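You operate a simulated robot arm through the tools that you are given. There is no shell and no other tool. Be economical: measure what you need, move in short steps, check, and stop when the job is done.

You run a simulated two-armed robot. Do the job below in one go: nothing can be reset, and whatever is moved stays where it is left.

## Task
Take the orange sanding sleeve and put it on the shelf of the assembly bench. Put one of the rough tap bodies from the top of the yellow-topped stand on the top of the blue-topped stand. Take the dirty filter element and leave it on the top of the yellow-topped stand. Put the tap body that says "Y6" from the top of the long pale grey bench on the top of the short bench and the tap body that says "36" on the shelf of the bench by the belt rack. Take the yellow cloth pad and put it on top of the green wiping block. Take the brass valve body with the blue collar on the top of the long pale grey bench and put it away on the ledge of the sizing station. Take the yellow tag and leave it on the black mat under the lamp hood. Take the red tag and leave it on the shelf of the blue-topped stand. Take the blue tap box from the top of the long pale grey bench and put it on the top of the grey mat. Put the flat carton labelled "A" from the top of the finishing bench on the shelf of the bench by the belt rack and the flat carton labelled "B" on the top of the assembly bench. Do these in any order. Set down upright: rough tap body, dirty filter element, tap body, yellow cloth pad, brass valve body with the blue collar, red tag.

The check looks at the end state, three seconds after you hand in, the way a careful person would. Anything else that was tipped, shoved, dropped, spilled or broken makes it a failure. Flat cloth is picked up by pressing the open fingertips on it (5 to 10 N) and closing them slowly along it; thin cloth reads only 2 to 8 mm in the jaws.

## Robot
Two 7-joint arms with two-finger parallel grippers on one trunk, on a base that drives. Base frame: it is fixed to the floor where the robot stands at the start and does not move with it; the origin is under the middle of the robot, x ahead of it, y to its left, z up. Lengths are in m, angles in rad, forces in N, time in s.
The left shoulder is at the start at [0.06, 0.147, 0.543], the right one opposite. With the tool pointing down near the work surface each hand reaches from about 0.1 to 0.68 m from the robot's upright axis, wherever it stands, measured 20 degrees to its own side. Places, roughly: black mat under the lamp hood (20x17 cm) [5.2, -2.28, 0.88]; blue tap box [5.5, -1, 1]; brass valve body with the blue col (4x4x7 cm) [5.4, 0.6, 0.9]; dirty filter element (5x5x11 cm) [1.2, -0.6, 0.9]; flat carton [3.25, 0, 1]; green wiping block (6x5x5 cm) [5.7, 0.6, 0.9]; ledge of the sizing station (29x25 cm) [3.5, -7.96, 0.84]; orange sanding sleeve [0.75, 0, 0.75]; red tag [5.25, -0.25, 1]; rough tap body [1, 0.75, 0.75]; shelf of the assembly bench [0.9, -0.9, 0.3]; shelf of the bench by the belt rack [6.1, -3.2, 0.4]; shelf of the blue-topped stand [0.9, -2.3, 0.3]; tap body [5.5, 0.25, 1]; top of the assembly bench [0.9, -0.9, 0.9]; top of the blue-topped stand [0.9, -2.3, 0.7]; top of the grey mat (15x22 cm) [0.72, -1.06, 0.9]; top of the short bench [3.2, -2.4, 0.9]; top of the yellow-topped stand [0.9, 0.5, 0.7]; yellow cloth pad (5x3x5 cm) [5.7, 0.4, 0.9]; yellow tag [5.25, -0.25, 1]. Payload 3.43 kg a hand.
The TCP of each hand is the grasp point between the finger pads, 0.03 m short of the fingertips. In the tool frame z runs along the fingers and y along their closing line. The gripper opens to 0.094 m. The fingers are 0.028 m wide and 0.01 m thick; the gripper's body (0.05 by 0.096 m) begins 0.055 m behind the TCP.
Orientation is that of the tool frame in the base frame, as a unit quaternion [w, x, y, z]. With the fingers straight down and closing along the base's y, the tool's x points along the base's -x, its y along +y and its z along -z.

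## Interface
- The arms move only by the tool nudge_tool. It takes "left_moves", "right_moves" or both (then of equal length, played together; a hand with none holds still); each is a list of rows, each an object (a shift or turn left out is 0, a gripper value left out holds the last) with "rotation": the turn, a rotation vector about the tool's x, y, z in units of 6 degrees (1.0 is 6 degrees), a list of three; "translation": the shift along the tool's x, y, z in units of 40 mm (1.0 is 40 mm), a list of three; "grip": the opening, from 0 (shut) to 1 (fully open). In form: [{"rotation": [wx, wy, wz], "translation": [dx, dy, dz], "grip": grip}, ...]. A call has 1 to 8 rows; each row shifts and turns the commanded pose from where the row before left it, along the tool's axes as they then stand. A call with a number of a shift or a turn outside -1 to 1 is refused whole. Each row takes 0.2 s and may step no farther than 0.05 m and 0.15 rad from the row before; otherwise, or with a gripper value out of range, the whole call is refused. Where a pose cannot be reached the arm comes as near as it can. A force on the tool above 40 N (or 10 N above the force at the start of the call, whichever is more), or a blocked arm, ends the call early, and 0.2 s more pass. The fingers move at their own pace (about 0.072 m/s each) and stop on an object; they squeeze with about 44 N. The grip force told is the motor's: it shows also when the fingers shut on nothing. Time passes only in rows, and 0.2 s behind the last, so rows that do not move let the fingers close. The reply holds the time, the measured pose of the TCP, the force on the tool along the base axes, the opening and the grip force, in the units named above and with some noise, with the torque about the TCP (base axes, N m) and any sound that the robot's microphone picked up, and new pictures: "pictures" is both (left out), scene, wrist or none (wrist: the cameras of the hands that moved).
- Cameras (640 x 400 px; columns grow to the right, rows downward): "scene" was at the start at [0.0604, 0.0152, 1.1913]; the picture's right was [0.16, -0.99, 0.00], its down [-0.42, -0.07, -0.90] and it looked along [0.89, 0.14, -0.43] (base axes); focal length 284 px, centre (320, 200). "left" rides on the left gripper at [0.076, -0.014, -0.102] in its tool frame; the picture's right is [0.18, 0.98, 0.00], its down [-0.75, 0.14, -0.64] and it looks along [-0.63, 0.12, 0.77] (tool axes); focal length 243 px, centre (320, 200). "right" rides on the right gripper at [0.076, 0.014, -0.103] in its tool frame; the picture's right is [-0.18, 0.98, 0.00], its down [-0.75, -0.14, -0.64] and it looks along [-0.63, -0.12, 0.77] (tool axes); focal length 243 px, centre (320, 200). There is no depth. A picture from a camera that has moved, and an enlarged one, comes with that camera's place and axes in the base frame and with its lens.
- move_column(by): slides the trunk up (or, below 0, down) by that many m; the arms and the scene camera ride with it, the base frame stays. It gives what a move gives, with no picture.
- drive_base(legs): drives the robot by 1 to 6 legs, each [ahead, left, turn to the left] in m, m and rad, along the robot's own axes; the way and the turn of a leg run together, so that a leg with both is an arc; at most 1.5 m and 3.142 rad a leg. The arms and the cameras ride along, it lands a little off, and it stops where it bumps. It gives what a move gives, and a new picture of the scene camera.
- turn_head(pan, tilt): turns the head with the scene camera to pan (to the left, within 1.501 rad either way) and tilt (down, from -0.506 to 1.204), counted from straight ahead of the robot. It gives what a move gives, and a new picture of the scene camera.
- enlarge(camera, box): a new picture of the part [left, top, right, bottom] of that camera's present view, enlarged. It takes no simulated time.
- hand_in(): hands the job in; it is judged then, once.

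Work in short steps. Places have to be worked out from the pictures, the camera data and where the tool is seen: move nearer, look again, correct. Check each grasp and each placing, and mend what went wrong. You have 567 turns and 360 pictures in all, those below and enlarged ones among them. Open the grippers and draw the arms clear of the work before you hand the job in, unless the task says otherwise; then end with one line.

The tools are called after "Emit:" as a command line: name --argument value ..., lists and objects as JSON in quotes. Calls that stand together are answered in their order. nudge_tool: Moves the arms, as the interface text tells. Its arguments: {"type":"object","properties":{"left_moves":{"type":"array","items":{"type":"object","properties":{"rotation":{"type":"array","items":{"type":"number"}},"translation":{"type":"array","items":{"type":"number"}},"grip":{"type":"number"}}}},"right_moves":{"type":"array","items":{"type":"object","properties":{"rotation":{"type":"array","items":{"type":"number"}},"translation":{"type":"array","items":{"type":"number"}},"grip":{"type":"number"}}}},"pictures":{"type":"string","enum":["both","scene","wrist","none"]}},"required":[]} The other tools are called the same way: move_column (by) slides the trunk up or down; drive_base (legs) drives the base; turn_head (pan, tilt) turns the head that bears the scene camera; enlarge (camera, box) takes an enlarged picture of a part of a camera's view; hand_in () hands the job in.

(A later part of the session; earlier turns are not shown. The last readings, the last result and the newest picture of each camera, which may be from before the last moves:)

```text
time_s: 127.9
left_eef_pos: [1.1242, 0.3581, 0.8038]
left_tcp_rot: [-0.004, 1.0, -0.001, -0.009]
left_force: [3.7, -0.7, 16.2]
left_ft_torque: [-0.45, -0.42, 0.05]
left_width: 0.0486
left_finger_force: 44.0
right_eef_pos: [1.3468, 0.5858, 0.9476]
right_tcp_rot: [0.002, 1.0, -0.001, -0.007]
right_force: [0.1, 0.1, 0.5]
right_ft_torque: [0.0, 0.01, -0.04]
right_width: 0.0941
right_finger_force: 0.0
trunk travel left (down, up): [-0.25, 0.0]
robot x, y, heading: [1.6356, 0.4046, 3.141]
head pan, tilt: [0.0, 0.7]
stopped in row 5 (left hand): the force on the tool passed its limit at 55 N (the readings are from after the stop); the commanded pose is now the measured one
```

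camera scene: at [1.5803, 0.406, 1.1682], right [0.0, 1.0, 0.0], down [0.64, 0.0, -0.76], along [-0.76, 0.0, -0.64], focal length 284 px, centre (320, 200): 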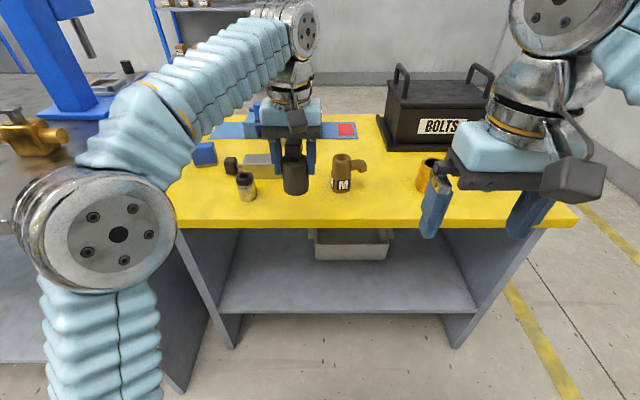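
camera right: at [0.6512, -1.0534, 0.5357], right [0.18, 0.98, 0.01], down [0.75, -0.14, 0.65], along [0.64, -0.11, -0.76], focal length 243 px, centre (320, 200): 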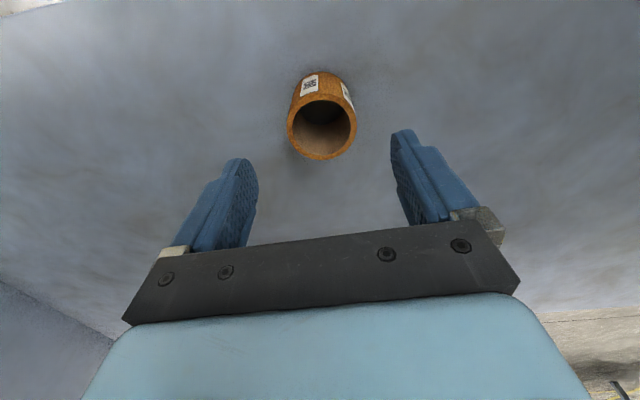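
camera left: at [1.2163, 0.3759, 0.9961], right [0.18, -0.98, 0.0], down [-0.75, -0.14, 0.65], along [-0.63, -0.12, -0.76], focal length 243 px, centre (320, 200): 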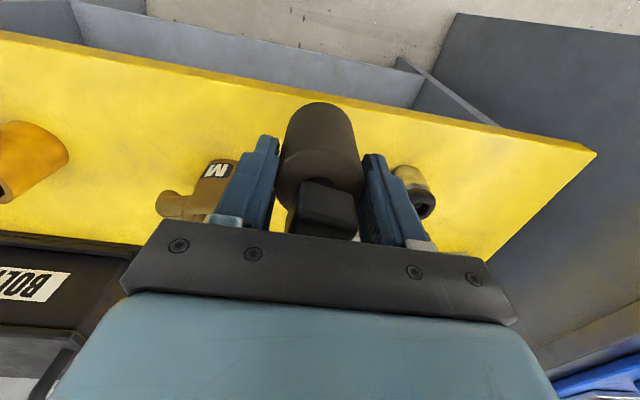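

Contact. I release and lift clear of the knob.

Emit:
nudge_tool --left_moves '[{"translation": [0, 0, -0.04]}, {"grip": 0.75}, {"grip": 0.85}, {"grip": 0.85}, {"translation": [0, 0, -0.7]}, {"translation": [0, 0, -0.9]}, {"translation": [0, 0, -0.9]}, {"translation": [0.5, 0, 0]}]' --pictures "both"

```text
time_s: 129.7
left_eef_pos: [1.1439, 0.3562, 0.9035]
left_tcp_rot: [-0.003, 1.0, -0.001, -0.005]
left_force: [-0.3, 0.5, -0.2]
left_ft_torque: [0.01, -0.03, 0.02]
left_width: 0.0801
left_finger_force: 0.0
right_eef_pos: [1.3462, 0.5867, 0.9487]
right_tcp_rot: [0.002, 1.0, -0.002, -0.006]
right_force: [-0.1, 0.6, -0.1]
right_ft_torque: [-0.02, -0.01, -0.01]
right_width: 0.0942
right_finger_force: 0.0
trunk travel left (down, up): [-0.25, 0.0]
robot x, y, heading: [1.6348, 0.4038, 3.141]
head pan, tilt: [0.0, 0.7]
camera scene: at [1.5803, 0.406, 1.1682], right [0.0, 1.0, 0.0], down [0.64, 0.0, -0.76], along [-0.76, 0.0, -0.64], focal length 284 px, centre (320, 200)
camera left: at [1.2205, 0.3725, 1.0057], right [0.18, -0.98, -0.01], down [-0.75, -0.14, 0.65], along [-0.64, -0.11, -0.76], focal length 243 px, centre (320, 200)
```

scene: 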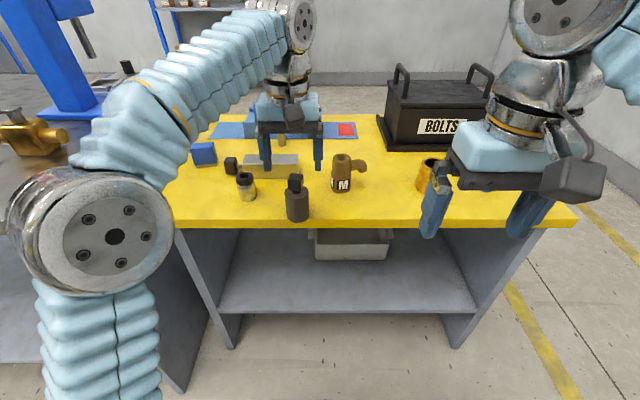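
left: 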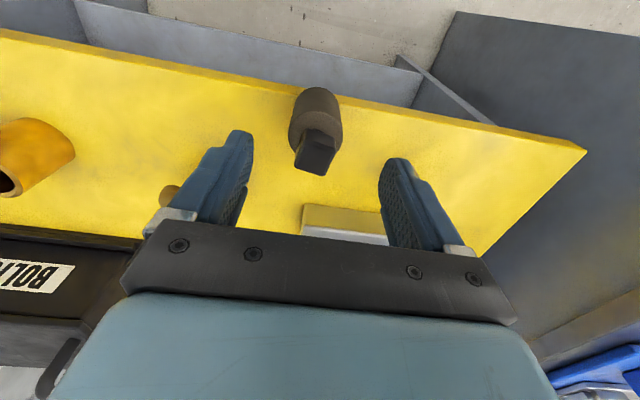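

The filter stands upright on the yellow stand. I retract, back off, and turn to face the finishing bench.

Emit:
nudge_tool --left_moves '[{"translation": [1, 0, 0]}, {"translation": [1, 0, 0]}, {"translation": [1, 0, 0]}, {"translation": [1, 0, 0]}, {"translation": [1, 0, 0]}, {"translation": [0.5, 0, 0], "grip": 1}]' --pictures "none"

Emit:
drive_base --legs '[[-0.35, 0, 0], [0, 0, 3.14], [0, -0.4, 0]]'

Emit:
turn_head --pan 0.0 --tilt 0.4

```text
time_s: 131.1
left_eef_pos: [1.3648, 0.3553, 0.902]
left_tcp_rot: [-0.003, 1.0, -0.001, -0.006]
left_force: [0.7, 0.1, 0.3]
left_ft_torque: [-0.02, 0.01, -0.02]
left_width: 0.094
left_finger_force: 0.1
right_eef_pos: [1.3469, 0.5853, 0.9475]
right_tcp_rot: [0.002, 1.0, -0.002, -0.006]
right_force: [0.3, -0.8, 0.0]
right_ft_torque: [-0.02, -0.05, -0.02]
right_width: 0.094
right_finger_force: 0.0
trunk travel left (down, up): [-0.25, 0.0]
robot x, y, heading: [1.6348, 0.4031, 3.137]
head pan, tilt: [0.0, 0.7]
```

```text
time_s: 142.9
left_eef_pos: [2.2742, 0.074, 0.902]
left_tcp_rot: [0.007, -0.016, 1.0, -0.002]
left_force: [0.0, 0.5, -0.1]
left_ft_torque: [-0.03, -0.03, 0.01]
left_width: 0.094
left_finger_force: 0.1
right_eef_pos: [2.3014, -0.1548, 0.9477]
right_tcp_rot: [0.006, -0.014, 1.0, 0.002]
right_force: [0.2, 0.3, -0.8]
right_ft_torque: [0.01, 0.02, 0.01]
right_width: 0.094
right_finger_force: 0.0
trunk travel left (down, up): [-0.25, 0.0]
robot x, y, heading: [2.0066, 0.0144, 0.029]
head pan, tilt: [0.0, 0.7]
camera scene: at [2.0598, 0.0184, 1.1683], right [0.03, -1.0, 0.0], down [-0.64, -0.02, -0.76], along [0.76, 0.02, -0.64], focal length 284 px, centre (320, 200)
```

scene: 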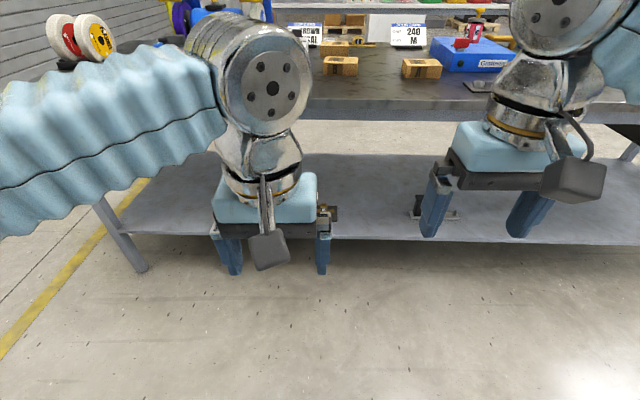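

```text
time_s: 143.7
left_eef_pos: [2.2747, 0.0745, 0.901]
left_tcp_rot: [0.007, -0.015, 1.0, -0.003]
left_force: [-0.1, 0.2, 0.7]
left_ft_torque: [0.0, -0.01, 0.03]
left_width: 0.0941
left_finger_force: 0.1
right_eef_pos: [2.3013, -0.1536, 0.9478]
right_tcp_rot: [0.006, -0.013, 1.0, 0.002]
right_force: [0.7, -0.4, 0.1]
right_ft_torque: [0.0, -0.02, -0.03]
right_width: 0.0942
right_finger_force: 0.1
trunk travel left (down, up): [-0.25, 0.0]
robot x, y, heading: [2.0068, 0.0162, 0.034]
head pan, tilt: [0.0, 0.4]
camera scene: at [2.0675, 0.0185, 1.195], right [0.03, -1.0, 0.0], down [-0.39, -0.01, -0.92], along [0.92, 0.03, -0.39], focal length 284 px, centre (320, 200)
```

scene: 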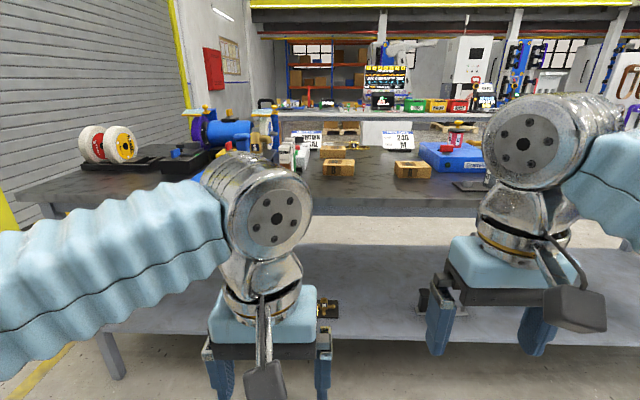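

Two small cartons stand on the finishing bench; I zoom to read their labels.

Emit:
enlarge --camera "scene" --box '[280, 120, 500, 200]'

```text
2.91 times, centred on (390, 160) of scene
camera zoom: at [2.0675, 0.0185, 1.195], right [0.03, -1.0, 0.0], down [-0.39, -0.01, -0.92], along [0.92, 0.03, -0.39], focal length 827 px, centre (116, 316)
```

zoom: 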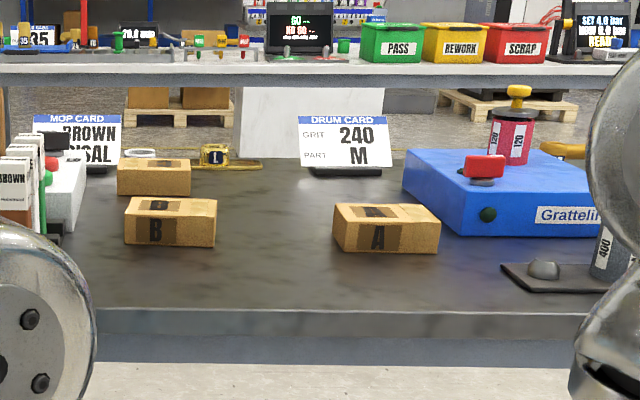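

A is the right carton near (3.05, −0.27), B near (3.05, −0.02); each about 11 cm wide and ~7 cm deep, so I must grip along x. I turn left −90° and right +90°, raising the left hand.

Emit:
nudge_tool --left_moves '[{"translation": [0, 0, -0.6], "rotation": [0, 0, -1]}, {"translation": [0, 0, -0.6], "rotation": [0, 0, -1]}, {"rotation": [0, 0, -1]}, {"rotation": [0, 0, -1]}, {"rotation": [0, 0, -1]}, {"rotation": [0, 0, -1]}, {"rotation": [0, 0, -1]}, {"rotation": [0, 0, -1]}]' --right_moves '[{"rotation": [0, 0, 1]}, {"rotation": [0, 0, 1]}, {"rotation": [0, 0, 1]}, {"rotation": [0, 0, 1]}, {"rotation": [0, 0, 1]}, {"rotation": [0, 0, 1]}, {"rotation": [0, 0, 1]}, {"rotation": [0, 0, 1]}]' --pictures "none"

Emit:
nudge_tool --left_moves '[{"rotation": [0, 0, -1]}, {"rotation": [0, 0, -1]}, {"rotation": [0, 0, -1]}, {"rotation": [0, 0, -1]}, {"rotation": [0, 0, -1]}, {"rotation": [0, 0, -1]}, {"rotation": [0, 0, -1]}, {"rotation": [0, 0, 0]}]' --right_moves '[{"rotation": [0, 0, 1]}, {"rotation": [0, 0, 1]}, {"rotation": [0, 0, 1]}, {"rotation": [0, 0, 1]}, {"rotation": [0, 0, 1]}, {"rotation": [0, 0, 1]}, {"rotation": [0, 0, 1]}, {"rotation": [0, 0, 0]}]' --pictures "none"

Emit:
drive_base --legs '[[0.4, -0.17, -0.033]]'

Emit:
turn_head --pan 0.0 --tilt 0.6

```text
time_s: 145.5
left_eef_pos: [2.2749, 0.0742, 0.9495]
left_tcp_rot: [0.005, -0.422, 0.907, -0.006]
left_force: [0.2, 0.4, -0.5]
left_ft_torque: [0.01, -0.01, -0.04]
left_width: 0.0941
left_finger_force: 0.1
right_eef_pos: [2.3006, -0.1553, 0.9482]
right_tcp_rot: [0.005, 0.394, 0.919, 0.004]
right_force: [-0.1, -0.3, -0.4]
right_ft_torque: [0.01, 0.02, -0.01]
right_width: 0.0937
right_finger_force: 0.1
trunk travel left (down, up): [-0.25, 0.0]
robot x, y, heading: [2.0068, 0.0149, 0.028]
head pan, tilt: [0.0, 0.4]
```

```text
time_s: 147.3
left_eef_pos: [2.2763, 0.0747, 0.9487]
left_tcp_rot: [-0.003, 0.719, -0.695, 0.007]
left_force: [0.4, 0.5, 0.0]
left_ft_torque: [-0.04, 0.01, 0.0]
left_width: 0.0939
left_finger_force: 0.1
right_eef_pos: [2.3005, -0.155, 0.9473]
right_tcp_rot: [0.003, 0.697, 0.717, 0.005]
right_force: [0.4, 0.7, -0.3]
right_ft_torque: [0.0, 0.02, 0.02]
right_width: 0.0941
right_finger_force: 0.1
trunk travel left (down, up): [-0.25, 0.0]
robot x, y, heading: [2.0064, 0.0184, 0.026]
head pan, tilt: [0.0, 0.4]
```

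```text
time_s: 149.9
left_eef_pos: [2.6789, -0.0976, 0.9487]
left_tcp_rot: [0.004, -0.706, 0.708, -0.006]
left_force: [0.1, 0.3, -0.9]
left_ft_torque: [-0.01, -0.01, -0.01]
left_width: 0.0941
left_finger_force: 0.1
right_eef_pos: [2.6976, -0.3289, 0.9479]
right_tcp_rot: [0.003, 0.709, 0.705, 0.006]
right_force: [-1.3, -1.0, -0.6]
right_ft_torque: [0.0, -0.04, 0.0]
right_width: 0.0939
right_finger_force: 0.1
trunk travel left (down, up): [-0.25, 0.0]
robot x, y, heading: [2.4077, -0.1475, -0.005]
head pan, tilt: [0.0, 0.4]
camera scene: at [2.4694, -0.1463, 1.1951], right [0.0, -1.0, 0.0], down [-0.39, 0.0, -0.92], along [0.92, 0.0, -0.39], focal length 284 px, centre (320, 200)
```

scene: 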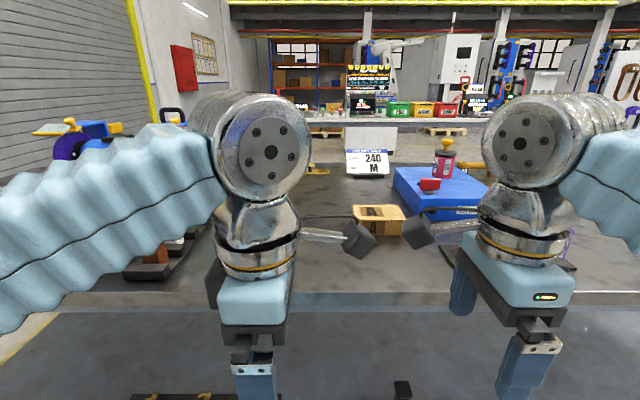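

```text
time_s: 150.7
left_eef_pos: [2.6781, -0.0976, 0.9491]
left_tcp_rot: [0.003, -0.706, 0.708, -0.008]
left_force: [0.0, 0.1, -0.1]
left_ft_torque: [0.01, 0.0, 0.01]
left_width: 0.094
left_finger_force: 0.0
right_eef_pos: [2.6977, -0.3287, 0.9468]
right_tcp_rot: [0.003, 0.709, 0.705, 0.006]
right_force: [0.8, 0.0, 0.1]
right_ft_torque: [0.01, 0.0, -0.01]
right_width: 0.0938
right_finger_force: 0.0
trunk travel left (down, up): [-0.25, 0.0]
robot x, y, heading: [2.408, -0.1457, -0.002]
head pan, tilt: [0.0, 0.6]
camera scene: at [2.4652, -0.1463, 1.1769], right [0.0, -1.0, 0.0], down [-0.56, 0.0, -0.83], along [0.83, 0.0, -0.56], focal length 284 px, centre (320, 200)
```

scene: 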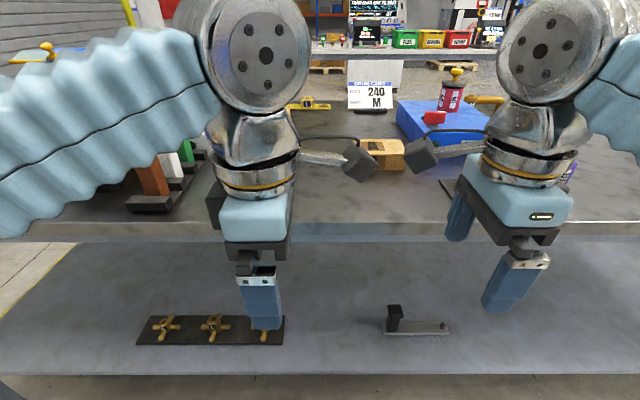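

The arms' reach is short at this height, so I drive 0.12 m closer and then look with the wrist cameras.

Emit:
drive_base --legs '[[0.12, 0, 0]]'

Emit:
nudge_tool --left_moves '[{"translation": [-0.9, 0, -0.3]}, {"translation": [-0.5, -0.8, -0.3]}, {"translation": [0, -0.8, 0]}]' --right_moves '[{"translation": [-0.4, 0.6, -0.3]}, {"translation": [-0.4, 0.6, -0.3]}, {"translation": [0, 0.6, 0]}]' --pictures "both"

```text
time_s: 151.9
left_eef_pos: [2.7997, -0.0974, 0.9487]
left_tcp_rot: [0.003, -0.705, 0.709, -0.007]
left_force: [0.6, 0.1, 0.3]
left_ft_torque: [0.0, 0.0, 0.02]
left_width: 0.0937
left_finger_force: 0.0
right_eef_pos: [2.819, -0.3277, 0.9473]
right_tcp_rot: [0.003, 0.709, 0.705, 0.005]
right_force: [0.3, -0.2, 0.3]
right_ft_torque: [0.01, 0.02, 0.02]
right_width: 0.0939
right_finger_force: 0.0
trunk travel left (down, up): [-0.25, 0.0]
robot x, y, heading: [2.5337, -0.1472, -0.006]
head pan, tilt: [0.0, 0.6]
camera scene: at [2.5864, -0.1471, 1.1769], right [-0.01, -1.0, 0.0], down [-0.56, 0.0, -0.83], along [0.83, 0.0, -0.56], focal length 284 px, centre (320, 200)
```

scene: 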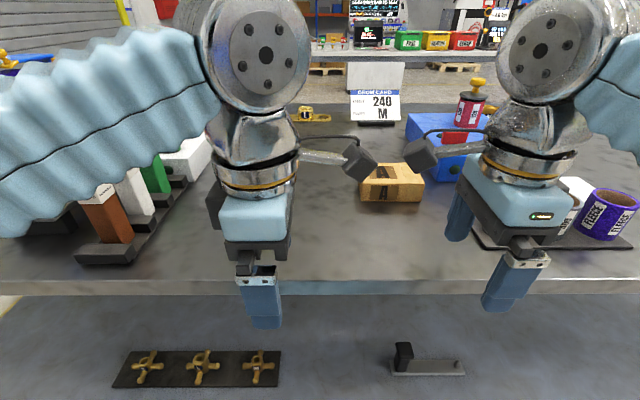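

```text
time_s: 152.7
left_eef_pos: [2.8668, -0.0415, 0.9708]
left_tcp_rot: [0.003, -0.706, 0.709, -0.007]
left_force: [-0.5, 0.1, 0.3]
left_ft_torque: [0.02, -0.01, -0.04]
left_width: 0.0942
left_finger_force: 0.0
right_eef_pos: [2.8902, -0.3612, 0.974]
right_tcp_rot: [0.003, 0.709, 0.705, 0.006]
right_force: [-0.6, 0.8, -0.8]
right_ft_torque: [-0.03, -0.05, -0.03]
right_width: 0.094
right_finger_force: 0.1
trunk travel left (down, up): [-0.25, 0.0]
robot x, y, heading: [2.5242, -0.1491, -0.012]
head pan, tilt: [0.0, 0.6]
camera scene: at [2.5863, -0.147, 1.1769], right [-0.01, -1.0, 0.0], down [-0.56, 0.0, -0.83], along [0.83, 0.0, -0.56], focal length 284 px, centre (320, 200)
camera right: at [2.9029, -0.2864, 1.0759], right [0.98, -0.19, 0.01], down [-0.15, -0.75, 0.64], along [-0.11, -0.63, -0.77], focal length 243 px, centre (320, 200)
camera left: at [2.8779, -0.116, 1.0747], right [-0.98, -0.18, -0.01], down [-0.15, 0.76, 0.64], along [-0.1, 0.63, -0.77], focal length 243 px, centre (320, 200)
```

scene: 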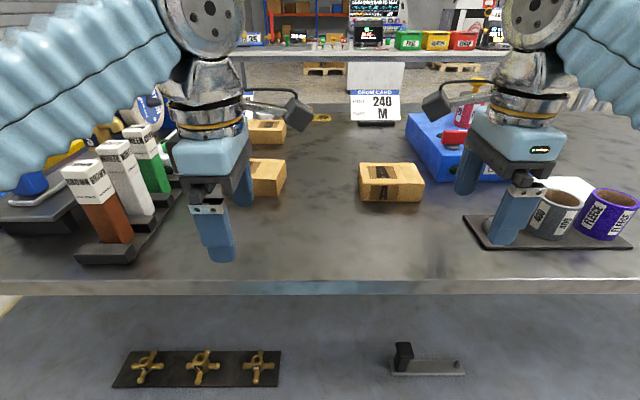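
right: 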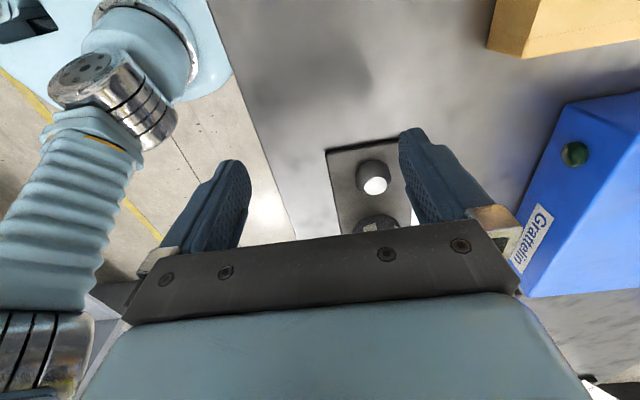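
left: 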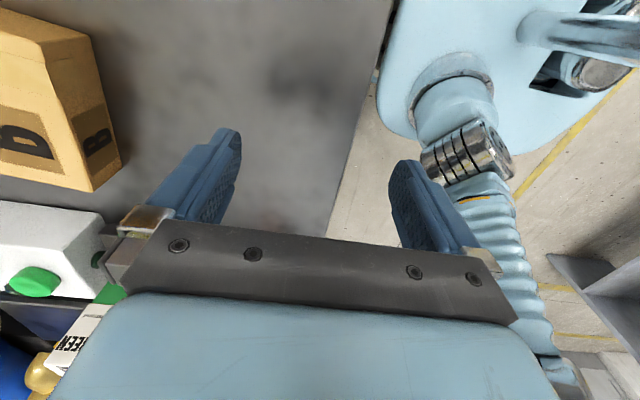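

I see the carton places: A centre ≈ (3.055, −0.28), B ≈ (3.07, −0.02), top ≈ 0.927, depth 6 cm. The right hand is near the roll tray, so I pull it straight back; the left goes to the gap between cartons to slide in from the side at low height.

Emit:
nudge_tool --left_moves '[{"translation": [0.7, 0.3, 0]}, {"translation": [0.7, 0, 0]}, {"translation": [0.7, 0, 0.4]}, {"translation": [0.6, 0, 0.4]}, {"translation": [0, 0, 0.35]}, {"translation": [0, -0.9, 0]}, {"translation": [0, -0.9, 0]}, {"translation": [0, -0.9, 0]}]' --right_moves '[{"translation": [0, -0.9, 0]}, {"translation": [0, -0.9, 0]}, {"translation": [0, -0.9, 0]}, {"translation": [0, -0.9, 0]}, {"translation": [0, 0, 0]}, {"translation": [0, 0, 0]}, {"translation": [0, 0, 0]}, {"translation": [0, 0, 0]}]' --pictures "both"

```text
time_s: 154.5
left_eef_pos: [2.9586, -0.1524, 0.9303]
left_tcp_rot: [0.003, -0.705, 0.709, -0.006]
left_force: [0.7, -0.3, 0.3]
left_ft_torque: [0.02, 0.0, -0.02]
left_width: 0.0938
left_finger_force: 0.1
right_eef_pos: [2.7465, -0.3604, 0.9679]
right_tcp_rot: [0.003, 0.71, 0.705, 0.005]
right_force: [0.3, 1.3, -0.5]
right_ft_torque: [0.0, -0.02, 0.0]
right_width: 0.094
right_finger_force: 0.1
trunk travel left (down, up): [-0.25, 0.0]
robot x, y, heading: [2.5276, -0.148, -0.006]
head pan, tilt: [0.0, 0.6]
camera scene: at [2.5864, -0.147, 1.1769], right [-0.01, -1.0, 0.0], down [-0.56, 0.0, -0.83], along [0.83, 0.0, -0.56], focal length 284 px, centre (320, 200)
camera right: at [2.7598, -0.2848, 1.0713], right [0.98, -0.19, 0.01], down [-0.15, -0.75, 0.64], along [-0.11, -0.63, -0.77], focal length 243 px, centre (320, 200)
camera left: at [2.9707, -0.2271, 1.034], right [-0.98, -0.18, -0.01], down [-0.15, 0.76, 0.64], along [-0.1, 0.63, -0.77], focal length 243 px, centre (320, 200)
```

scene: 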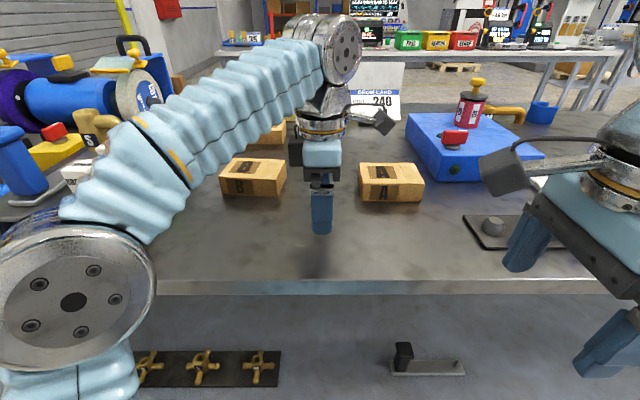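
right: 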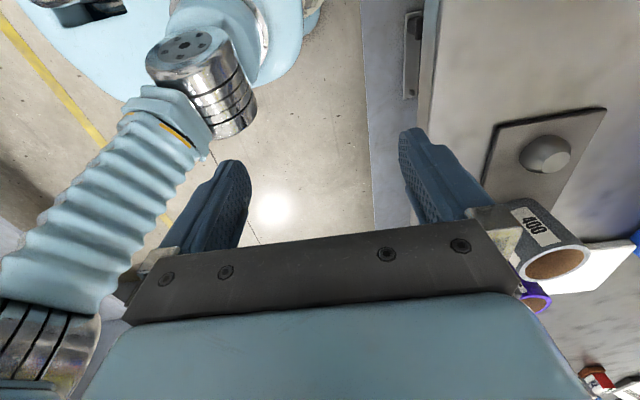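
left: 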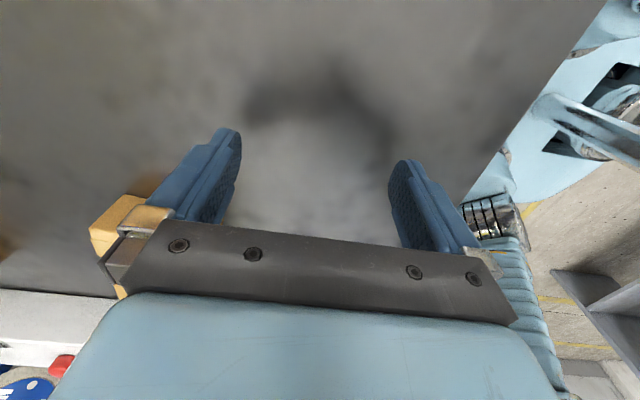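

B is now clearly seen, centre ≈ (3.075, −0.012). I continue the left hand forward to x ≈ 3.07 at z 0.922.

Emit:
nudge_tool --left_moves '[{"translation": [0, -0.75, 0.1]}, {"translation": [0, -0.75, 0.1]}, {"translation": [0, -0.75, 0]}, {"translation": [0, -0.65, 0]}, {"translation": [0, 0, 0]}]' --pictures "both"

```text
time_s: 155.7
left_eef_pos: [3.0458, -0.1504, 0.9181]
left_tcp_rot: [0.0, -0.706, 0.708, -0.004]
left_force: [-0.1, 1.1, 0.4]
left_ft_torque: [-0.04, 0.0, 0.0]
left_width: 0.0939
left_finger_force: 0.0
left hand out of reach, approached as far as the arm can: row 3, 4
right_eef_pos: [2.7472, -0.3614, 0.9679]
right_tcp_rot: [0.004, 0.71, 0.704, 0.005]
right_force: [-0.1, 0.2, -0.1]
right_ft_torque: [0.01, -0.01, -0.01]
right_width: 0.0941
right_finger_force: 0.0
trunk travel left (down, up): [-0.25, 0.0]
robot x, y, heading: [2.5312, -0.1492, -0.005]
head pan, tilt: [0.0, 0.6]
camera scene: at [2.5867, -0.1472, 1.1769], right [-0.01, -1.0, 0.0], down [-0.57, 0.0, -0.82], along [0.82, 0.0, -0.57], focal length 284 px, centre (320, 200)
camera left: at [3.059, -0.2242, 1.0213], right [-0.98, -0.18, -0.01], down [-0.14, 0.76, 0.64], along [-0.11, 0.63, -0.77], focal length 243 px, centre (320, 200)
```

scene: 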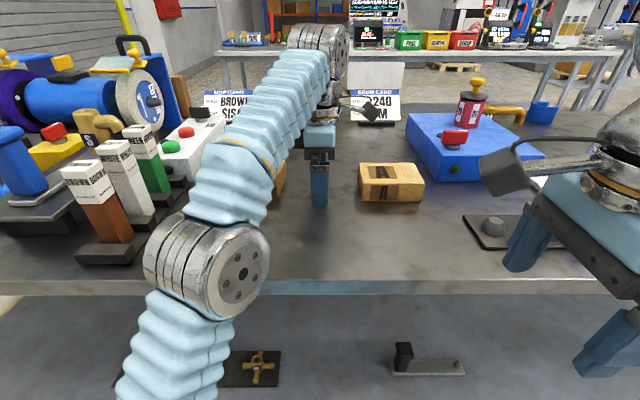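
left: 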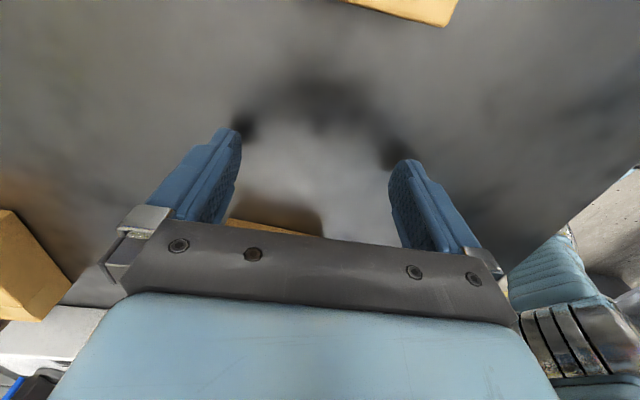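

I need ~3 cm more, so I inch the base forward 0.04 m and look at the wrist view.

Emit:
drive_base --legs '[[0.035, 0, 0]]'

Emit:
enlarge --camera "left" --box '[0, 0, 640, 400]'

```text
time_s: 156.6
left_eef_pos: [3.0797, -0.1502, 0.9176]
left_tcp_rot: [0.0, -0.706, 0.708, -0.005]
left_force: [-0.2, 0.5, -0.5]
left_ft_torque: [0.0, -0.03, 0.01]
left_width: 0.0938
left_finger_force: 0.0
right_eef_pos: [2.7823, -0.3614, 0.9698]
right_tcp_rot: [0.004, 0.71, 0.704, 0.005]
right_force: [0.2, 0.0, -0.7]
right_ft_torque: [0.0, 0.01, 0.0]
right_width: 0.094
right_finger_force: 0.1
trunk travel left (down, up): [-0.25, 0.0]
robot x, y, heading: [2.5617, -0.147, -0.002]
head pan, tilt: [0.0, 0.6]
camera scene: at [2.6213, -0.1474, 1.1769], right [-0.01, -1.0, 0.0], down [-0.56, 0.0, -0.83], along [0.83, -0.01, -0.56], focal length 284 px, centre (320, 200)
```

scene: 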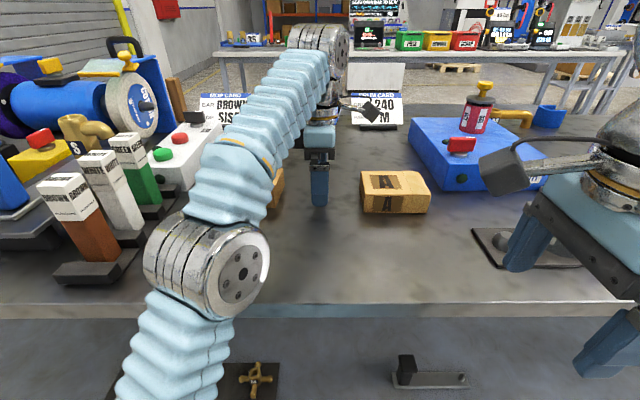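

```text
1.00 times, centred on (320, 200) of left (not enlarged: the box is as wide or as high as the picture)
camera zoom: at [3.0936, -0.2246, 1.0214], right [-0.98, -0.18, -0.01], down [-0.14, 0.76, 0.64], along [-0.11, 0.63, -0.77], focal length 243 px, centre (320, 200)
```

zoom: 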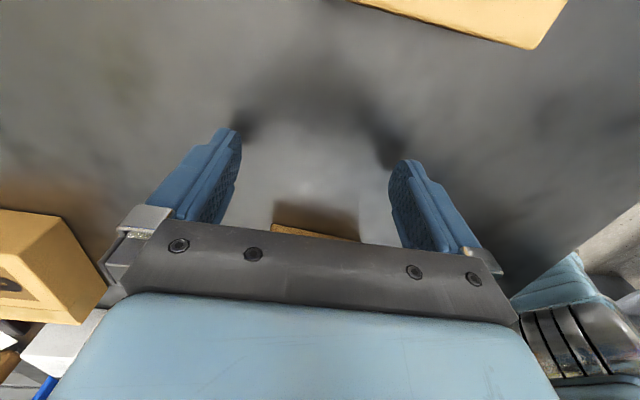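

The B carton's end is centred near x = 3.07 with width ≈ 7.4 cm. I back 10 mm and slide in +y toward its centre, in small steps.

Emit:
nudge_tool --left_moves '[{"translation": [0, 0.25, 0]}, {"translation": [-0.5, 0, 0]}, {"translation": [-0.5, 0, 0]}, {"translation": [0, 0, 0]}]' --pictures "wrist"

```text
time_s: 157.6
left_eef_pos: [3.0725, -0.1112, 0.9185]
left_tcp_rot: [0.0, -0.706, 0.709, -0.004]
left_force: [0.9, -0.5, 0.6]
left_ft_torque: [0.0, 0.0, 0.0]
left_width: 0.094
left_finger_force: 0.1
right_eef_pos: [2.7813, -0.362, 0.9687]
right_tcp_rot: [0.003, 0.71, 0.704, 0.005]
right_force: [0.1, -0.3, 0.5]
right_ft_torque: [0.02, 0.0, 0.01]
right_width: 0.094
right_finger_force: 0.1
trunk travel left (down, up): [-0.25, 0.0]
robot x, y, heading: [2.5631, -0.1524, -0.002]
head pan, tilt: [0.0, 0.6]
camera left: at [3.0843, -0.1848, 1.0216], right [-0.98, -0.18, 0.0], down [-0.14, 0.76, 0.64], along [-0.11, 0.63, -0.77], focal length 243 px, centre (320, 200)
```

left: 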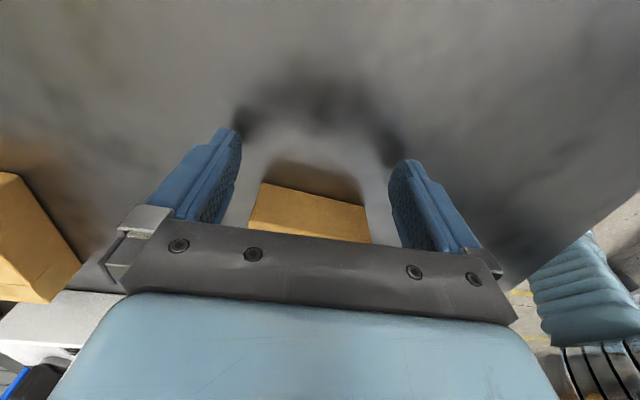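

The carton is yawed about 6° and centred at x ≈ 3.068 at this end. I turn the hand +6° to match and slide along its long axis to the centre.

Emit:
nudge_tool --left_moves '[{"translation": [0, 0.1, 0], "rotation": [0, 0, 1]}, {"translation": [-0.6, 0, 0]}, {"translation": [-0.6, 0, 0]}, {"translation": [-0.6, 0, 0]}, {"translation": [-0.5, 0, 0]}, {"translation": [0, 0, 0]}]' --pictures "both"

```text
time_s: 158.9
left_eef_pos: [3.0791, -0.017, 0.9179]
left_tcp_rot: [0.001, -0.668, 0.744, -0.003]
left_force: [-0.2, -0.9, -0.4]
left_ft_torque: [-0.02, 0.01, -0.02]
left_width: 0.094
left_finger_force: 0.0
right_eef_pos: [2.7819, -0.363, 0.9679]
right_tcp_rot: [0.003, 0.709, 0.705, 0.006]
right_force: [0.8, 1.3, 0.3]
right_ft_torque: [0.01, -0.05, -0.03]
right_width: 0.0942
right_finger_force: 0.1
trunk travel left (down, up): [-0.25, 0.0]
robot x, y, heading: [2.5663, -0.1476, -0.005]
head pan, tilt: [0.0, 0.6]
camera scene: at [2.6215, -0.1472, 1.1769], right [-0.01, -1.0, 0.0], down [-0.57, 0.0, -0.82], along [0.82, -0.01, -0.57], focal length 284 px, centre (320, 200)
camera left: at [3.0836, -0.0925, 1.0213], right [-1.0, -0.08, -0.01], down [-0.06, 0.77, 0.64], along [-0.04, 0.64, -0.77], focal length 243 px, centre (320, 200)
```

scene: 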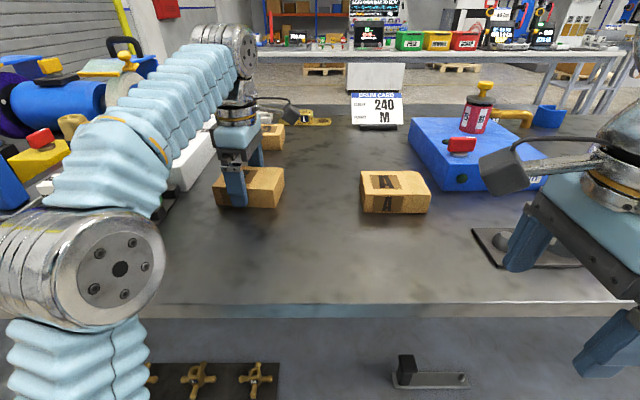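
left: 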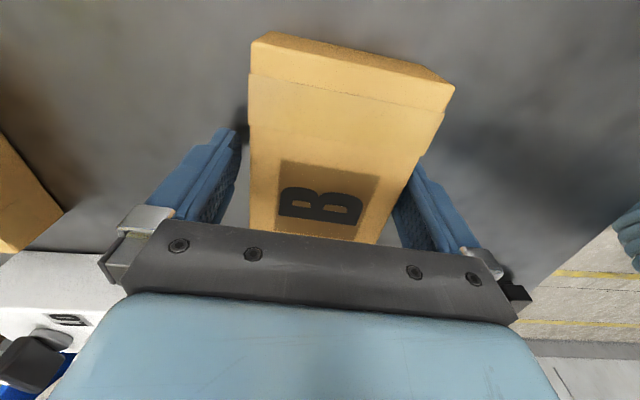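

The hand's closing line matches the carton's yaw. I close on B.

Emit:
nudge_tool --left_moves '[{"grip": 0.5}, {"grip": 0.5}, {"grip": 0.5}, {"grip": 0.5}]' --pictures "none"

Emit:
nudge_tool --left_moves '[{"translation": [0, 0, -0.5]}, {"translation": [0, 0.3, -0.5]}, {"translation": [0, 0.8, -0.5]}, {"translation": [0, 0.9, 0]}, {"translation": [0, 0.9, 0]}, {"translation": [0, 0.9, 0]}, {"translation": [0, 0.9, 0]}, {"translation": [0, 0.9, 0]}]' --pictures "both"

```text
time_s: 159.9
left_eef_pos: [3.0792, -0.0178, 0.9188]
left_tcp_rot: [0.001, -0.668, 0.744, -0.004]
left_force: [0.8, 2.1, 2.3]
left_ft_torque: [0.04, 0.2, -0.02]
left_width: 0.0843
left_finger_force: 43.6
right_eef_pos: [2.7812, -0.3615, 0.9684]
right_tcp_rot: [0.003, 0.71, 0.704, 0.005]
right_force: [-0.1, 0.3, -0.5]
right_ft_torque: [-0.01, -0.01, -0.02]
right_width: 0.0939
right_finger_force: 0.0
trunk travel left (down, up): [-0.25, 0.0]
robot x, y, heading: [2.5637, -0.1488, -0.009]
head pan, tilt: [0.0, 0.6]
```

```text
time_s: 161.8
left_eef_pos: [2.8699, -0.0007, 0.9648]
left_tcp_rot: [0.001, -0.668, 0.745, -0.004]
left_force: [0.7, 0.3, -2.4]
left_ft_torque: [0.02, -0.01, -0.01]
left_width: 0.0842
left_finger_force: 44.0
left hand out of reach, approached as far as the arm can: row 3
right_eef_pos: [2.7819, -0.3598, 0.9684]
right_tcp_rot: [0.003, 0.709, 0.705, 0.005]
right_force: [0.9, -1.2, -0.1]
right_ft_torque: [0.0, 0.04, 0.0]
right_width: 0.0941
right_finger_force: 0.1
trunk travel left (down, up): [-0.25, 0.0]
robot x, y, heading: [2.5648, -0.1474, -0.013]
head pan, tilt: [0.0, 0.6]
camera scene: at [2.6217, -0.1473, 1.1769], right [-0.01, -1.0, 0.0], down [-0.57, 0.0, -0.82], along [0.82, -0.01, -0.57], focal length 284 px, centre (320, 200)
camera left: at [2.8746, -0.0752, 1.0679], right [-1.0, -0.08, -0.01], down [-0.06, 0.77, 0.64], along [-0.04, 0.64, -0.77], focal length 243 px, centre (320, 200)
```

scene: 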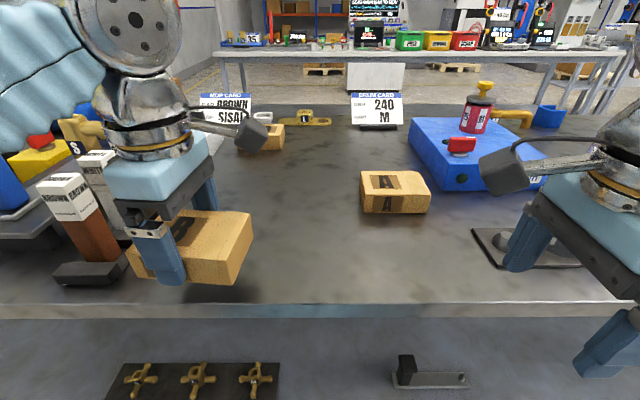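
left: 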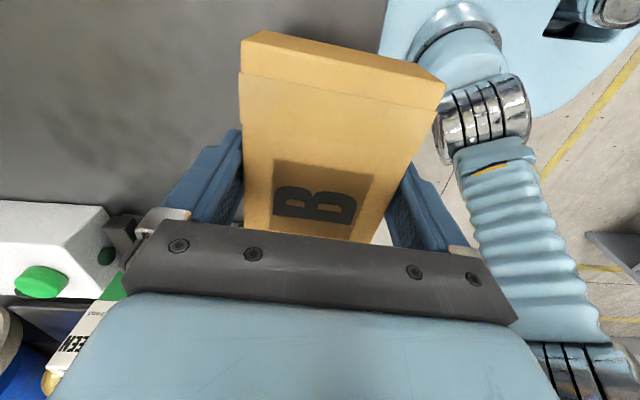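

B is held (84 mm). Next A: I inch the base 3 cm forward and bring the right hand over A from above at z ≈ 0.975, while the left carton draws back.

Emit:
drive_base --legs '[[0.03, 0, 0]]'

Emit:
nudge_tool --right_moves '[{"translation": [0.7, 0, -0.3]}, {"translation": [0.7, 0, 0]}, {"translation": [0.7, 0, 0]}, {"translation": [0, 0.9, 0]}, {"translation": [0, 0.9, 0]}, {"translation": [0, 0.9, 0]}, {"translation": [0, 0.9, 0]}, {"translation": [0, 0, 0]}]' --left_moves '[{"translation": [0, 0.9, 0]}, {"translation": [0, 0.9, 0]}, {"translation": [0, 0.9, 0]}, {"translation": [0, 0, 0]}, {"translation": [0, 0, 0]}, {"translation": [0, 0, 0]}, {"translation": [0, 0, 0]}, {"translation": [0, 0, 0]}]' --pictures "both"

```text
time_s: 162.6
left_eef_pos: [2.9006, 0.0, 0.9642]
left_tcp_rot: [0.001, -0.668, 0.744, -0.004]
left_force: [-0.9, -0.2, -2.6]
left_ft_torque: [-0.01, -0.01, -0.04]
left_width: 0.0843
left_finger_force: 44.2
right_eef_pos: [2.8123, -0.3605, 0.9681]
right_tcp_rot: [0.004, 0.709, 0.705, 0.005]
right_force: [0.2, 0.2, -1.0]
right_ft_torque: [0.0, -0.02, -0.01]
right_width: 0.0938
right_finger_force: 0.2
trunk travel left (down, up): [-0.25, 0.0]
robot x, y, heading: [2.5921, -0.1492, -0.005]
head pan, tilt: [0.0, 0.6]
camera scene: at [2.6519, -0.1475, 1.1769], right [-0.01, -1.0, 0.0], down [-0.56, 0.0, -0.83], along [0.83, -0.01, -0.56], focal length 284 px, centre (320, 200)
```

scene: 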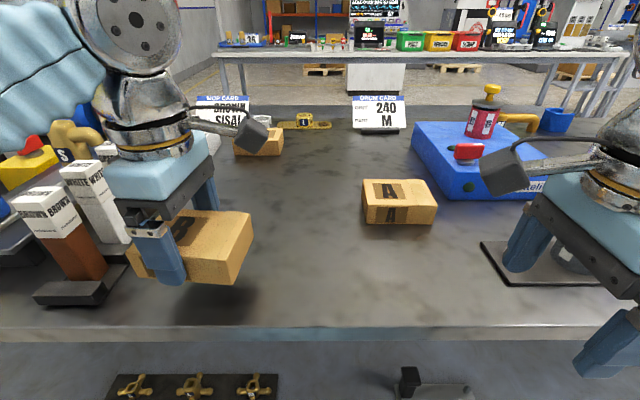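

```text
time_s: 164.4
left_eef_pos: [2.7943, 0.0119, 0.9649]
left_tcp_rot: [0.001, -0.668, 0.744, -0.004]
left_force: [-0.2, -0.5, -2.3]
left_ft_torque: [-0.01, -0.01, 0.0]
left_width: 0.0839
left_finger_force: 43.5
right_eef_pos: [2.9573, -0.2789, 0.9859]
right_tcp_rot: [0.003, 0.71, 0.704, 0.005]
right_force: [0.7, -0.2, -0.3]
right_ft_torque: [0.04, -0.01, 0.01]
right_width: 0.094
right_finger_force: 0.1
trunk travel left (down, up): [-0.25, 0.0]
robot x, y, heading: [2.5932, -0.1477, -0.004]
head pan, tilt: [0.0, 0.6]
camera scene: at [2.6522, -0.1472, 1.1769], right [-0.01, -1.0, 0.0], down [-0.57, 0.0, -0.82], along [0.82, -0.01, -0.57], focal length 284 px, centre (320, 200)
camera right: at [2.9711, -0.2031, 1.0887], right [0.98, -0.19, 0.01], down [-0.15, -0.75, 0.64], along [-0.11, -0.63, -0.77], focal length 243 px, centre (320, 200)
camera left: at [2.7994, -0.0641, 1.0681], right [-1.0, -0.08, -0.01], down [-0.06, 0.77, 0.64], along [-0.04, 0.64, -0.77], focal length 243 px, centre (320, 200)
```

scene: 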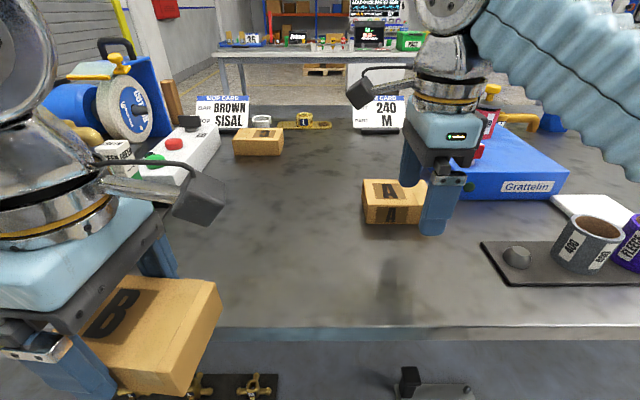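
right: 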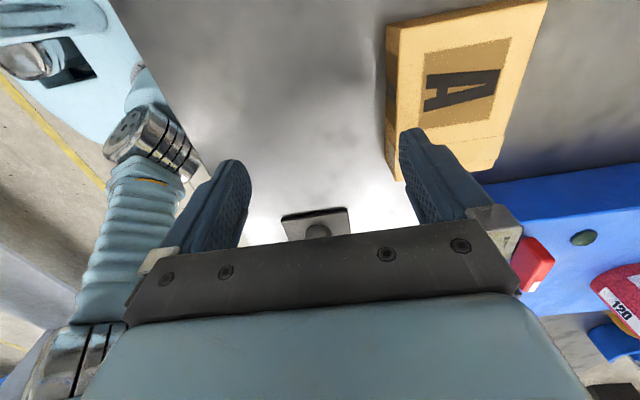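
left: 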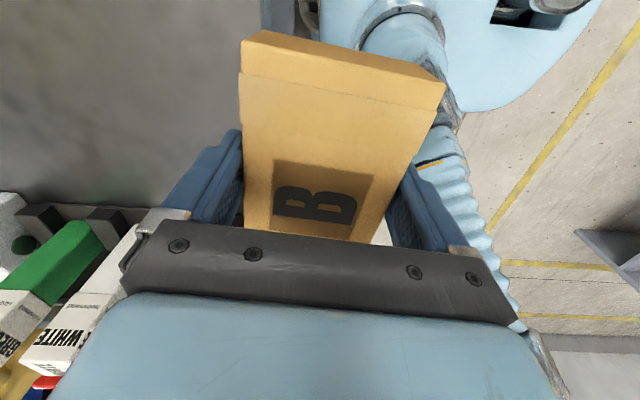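

A spans x 3.013–3.088, centre y ≈ −0.283. I advance the right hand 0.093 m at z ≈ 0.972.

Emit:
nudge_tool --right_moves '[{"translation": [-0.1, 0.2, 0.35]}, {"translation": [0, 0.75, 0]}, {"translation": [0, 0.75, 0]}, {"translation": [0, 0.63, 0]}, {"translation": [0, 0, 0]}]' --pictures "wrist"

```text
time_s: 165.6
left_eef_pos: [2.7946, 0.0117, 0.9651]
left_tcp_rot: [0.0, -0.668, 0.744, -0.005]
left_force: [1.0, 0.6, -1.9]
left_ft_torque: [0.0, 0.0, 0.0]
left_width: 0.0839
left_finger_force: 44.1
right_eef_pos: [3.0544, -0.2845, 0.9708]
right_tcp_rot: [0.003, 0.71, 0.704, 0.006]
right_force: [-0.2, 0.5, 0.8]
right_ft_torque: [-0.02, 0.01, 0.02]
right_width: 0.0941
right_finger_force: 0.1
trunk travel left (down, up): [-0.25, 0.0]
robot x, y, heading: [2.5922, -0.1462, -0.006]
head pan, tilt: [0.0, 0.6]
camera right: at [3.0666, -0.2072, 1.0743], right [0.98, -0.19, 0.01], down [-0.15, -0.75, 0.64], along [-0.11, -0.63, -0.77], focal length 243 px, centre (320, 200)
```

right: 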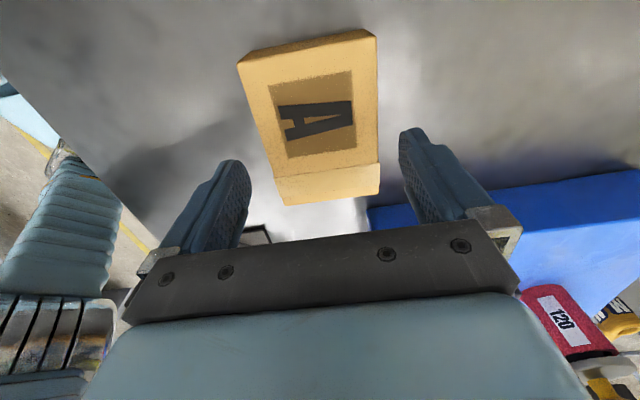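

A is centred at (3.056, −0.278) with no yaw; the hand is aligned. I lower 0.052 and close.

Emit:
nudge_tool --right_moves '[{"translation": [0.1, 0.05, 0.45]}, {"translation": [0, 0, 0.45]}, {"translation": [0, 0, 0.4]}, {"grip": 0.5}, {"grip": 0.5}, {"grip": 0.5}, {"grip": 0.5}]' --pictures "wrist"

```text
time_s: 167.2
left_eef_pos: [2.7935, 0.0114, 0.9651]
left_tcp_rot: [0.001, -0.668, 0.744, -0.004]
left_force: [0.1, 0.2, -2.7]
left_ft_torque: [0.0, 0.01, -0.01]
left_width: 0.084
left_finger_force: 43.5
right_eef_pos: [3.0531, -0.2796, 0.918]
right_tcp_rot: [0.004, 0.71, 0.705, 0.006]
right_force: [1.2, -0.5, 4.1]
right_ft_torque: [0.17, -0.15, -0.18]
right_width: 0.0842
right_finger_force: 44.2
trunk travel left (down, up): [-0.25, 0.0]
robot x, y, heading: [2.5958, -0.1477, -0.011]
head pan, tilt: [0.0, 0.6]
camera right: at [3.0667, -0.2031, 1.0207], right [0.98, -0.19, 0.01], down [-0.15, -0.75, 0.64], along [-0.11, -0.63, -0.77], focal length 243 px, centre (320, 200)
```

right: 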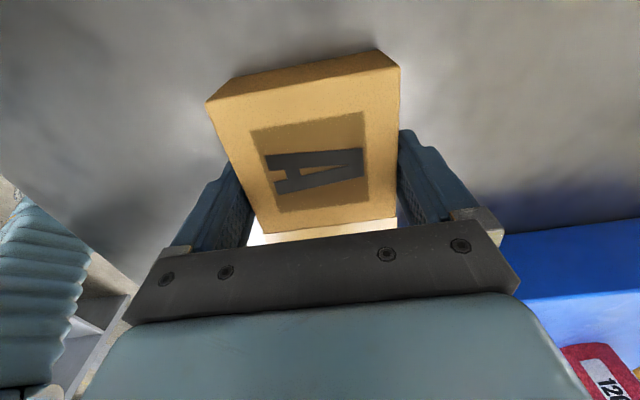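

A is held too (84 mm). I lift, retract and back away, then turn to face the assembly bench's rear to find a spot for B.

Emit:
nudge_tool --right_moves '[{"translation": [0, 0, -0.6]}, {"translation": [0, -0.3, -0.6]}, {"translation": [0, -0.9, 0]}, {"translation": [0, -0.9, 0]}, {"translation": [0, -0.9, 0]}, {"translation": [0, -0.9, 0]}, {"translation": [0, -0.9, 0]}, {"translation": [0, -0.9, 0]}]' --pictures "none"

Emit:
drive_base --legs '[[-0.6, 0, 0], [0, -0.8, 0], [0, 0, 3.14]]'

Emit:
turn_head --pan 0.0 --tilt 0.55

```text
time_s: 169.0
left_eef_pos: [2.7948, 0.0103, 0.9647]
left_tcp_rot: [0.001, -0.668, 0.745, -0.004]
left_force: [0.2, -0.2, -2.8]
left_ft_torque: [0.02, -0.01, 0.01]
left_width: 0.084
left_finger_force: 44.4
right_eef_pos: [2.8238, -0.2785, 0.9638]
right_tcp_rot: [0.003, 0.71, 0.705, 0.005]
right_force: [0.1, 0.2, -2.1]
right_ft_torque: [0.01, 0.01, 0.0]
right_width: 0.0842
right_finger_force: 43.7
trunk travel left (down, up): [-0.25, 0.0]
robot x, y, heading: [2.596, -0.1497, -0.003]
head pan, tilt: [0.0, 0.6]
```

```text
time_s: 183.8
left_eef_pos: [1.7844, -1.1028, 0.9662]
left_tcp_rot: [-0.004, 0.721, 0.693, -0.001]
left_force: [0.8, 0.1, -2.6]
left_ft_torque: [0.01, 0.01, 0.0]
left_width: 0.0841
left_finger_force: 44.2
right_eef_pos: [1.7344, -0.8173, 0.9643]
right_tcp_rot: [0.005, 0.728, -0.685, -0.004]
right_force: [0.3, 0.3, -2.2]
right_ft_torque: [-0.03, -0.02, 0.0]
right_width: 0.0842
right_finger_force: 43.9
trunk travel left (down, up): [-0.25, 0.0]
robot x, y, heading: [1.9747, -0.9322, -3.077]
head pan, tilt: [0.0, 0.6]
camera scene: at [1.9143, -0.9333, 1.1769], right [-0.06, 1.0, 0.0], down [0.56, 0.04, -0.82], along [-0.82, -0.05, -0.57], focal length 284 px, centre (320, 200)
```

scene: 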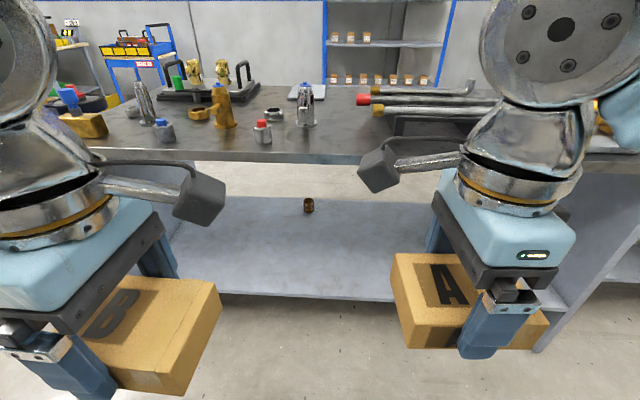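

```text
time_s: 184.4
left_eef_pos: [1.7845, -1.1013, 0.9641]
left_tcp_rot: [-0.005, 0.721, 0.693, -0.001]
left_force: [0.3, 0.4, -2.5]
left_ft_torque: [-0.03, 0.03, 0.01]
left_width: 0.0842
left_finger_force: 44.4
right_eef_pos: [1.736, -0.8162, 0.9652]
right_tcp_rot: [0.006, 0.728, -0.685, -0.003]
right_force: [0.9, -0.4, -2.4]
right_ft_torque: [-0.01, 0.0, -0.02]
right_width: 0.084
right_finger_force: 44.2
trunk travel left (down, up): [-0.25, 0.0]
robot x, y, heading: [1.9702, -0.9302, -3.08]
head pan, tilt: [0.0, 0.55]
camera scene: at [1.9128, -0.9334, 1.1814], right [-0.06, 1.0, 0.0], down [0.52, 0.03, -0.85], along [-0.85, -0.05, -0.52], focal length 284 px, centre (320, 200)
```

scene: 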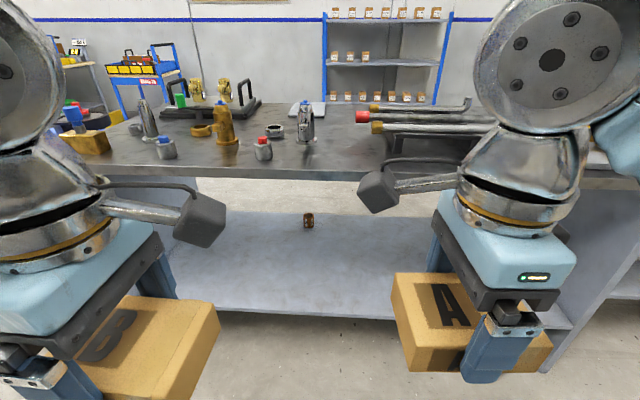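

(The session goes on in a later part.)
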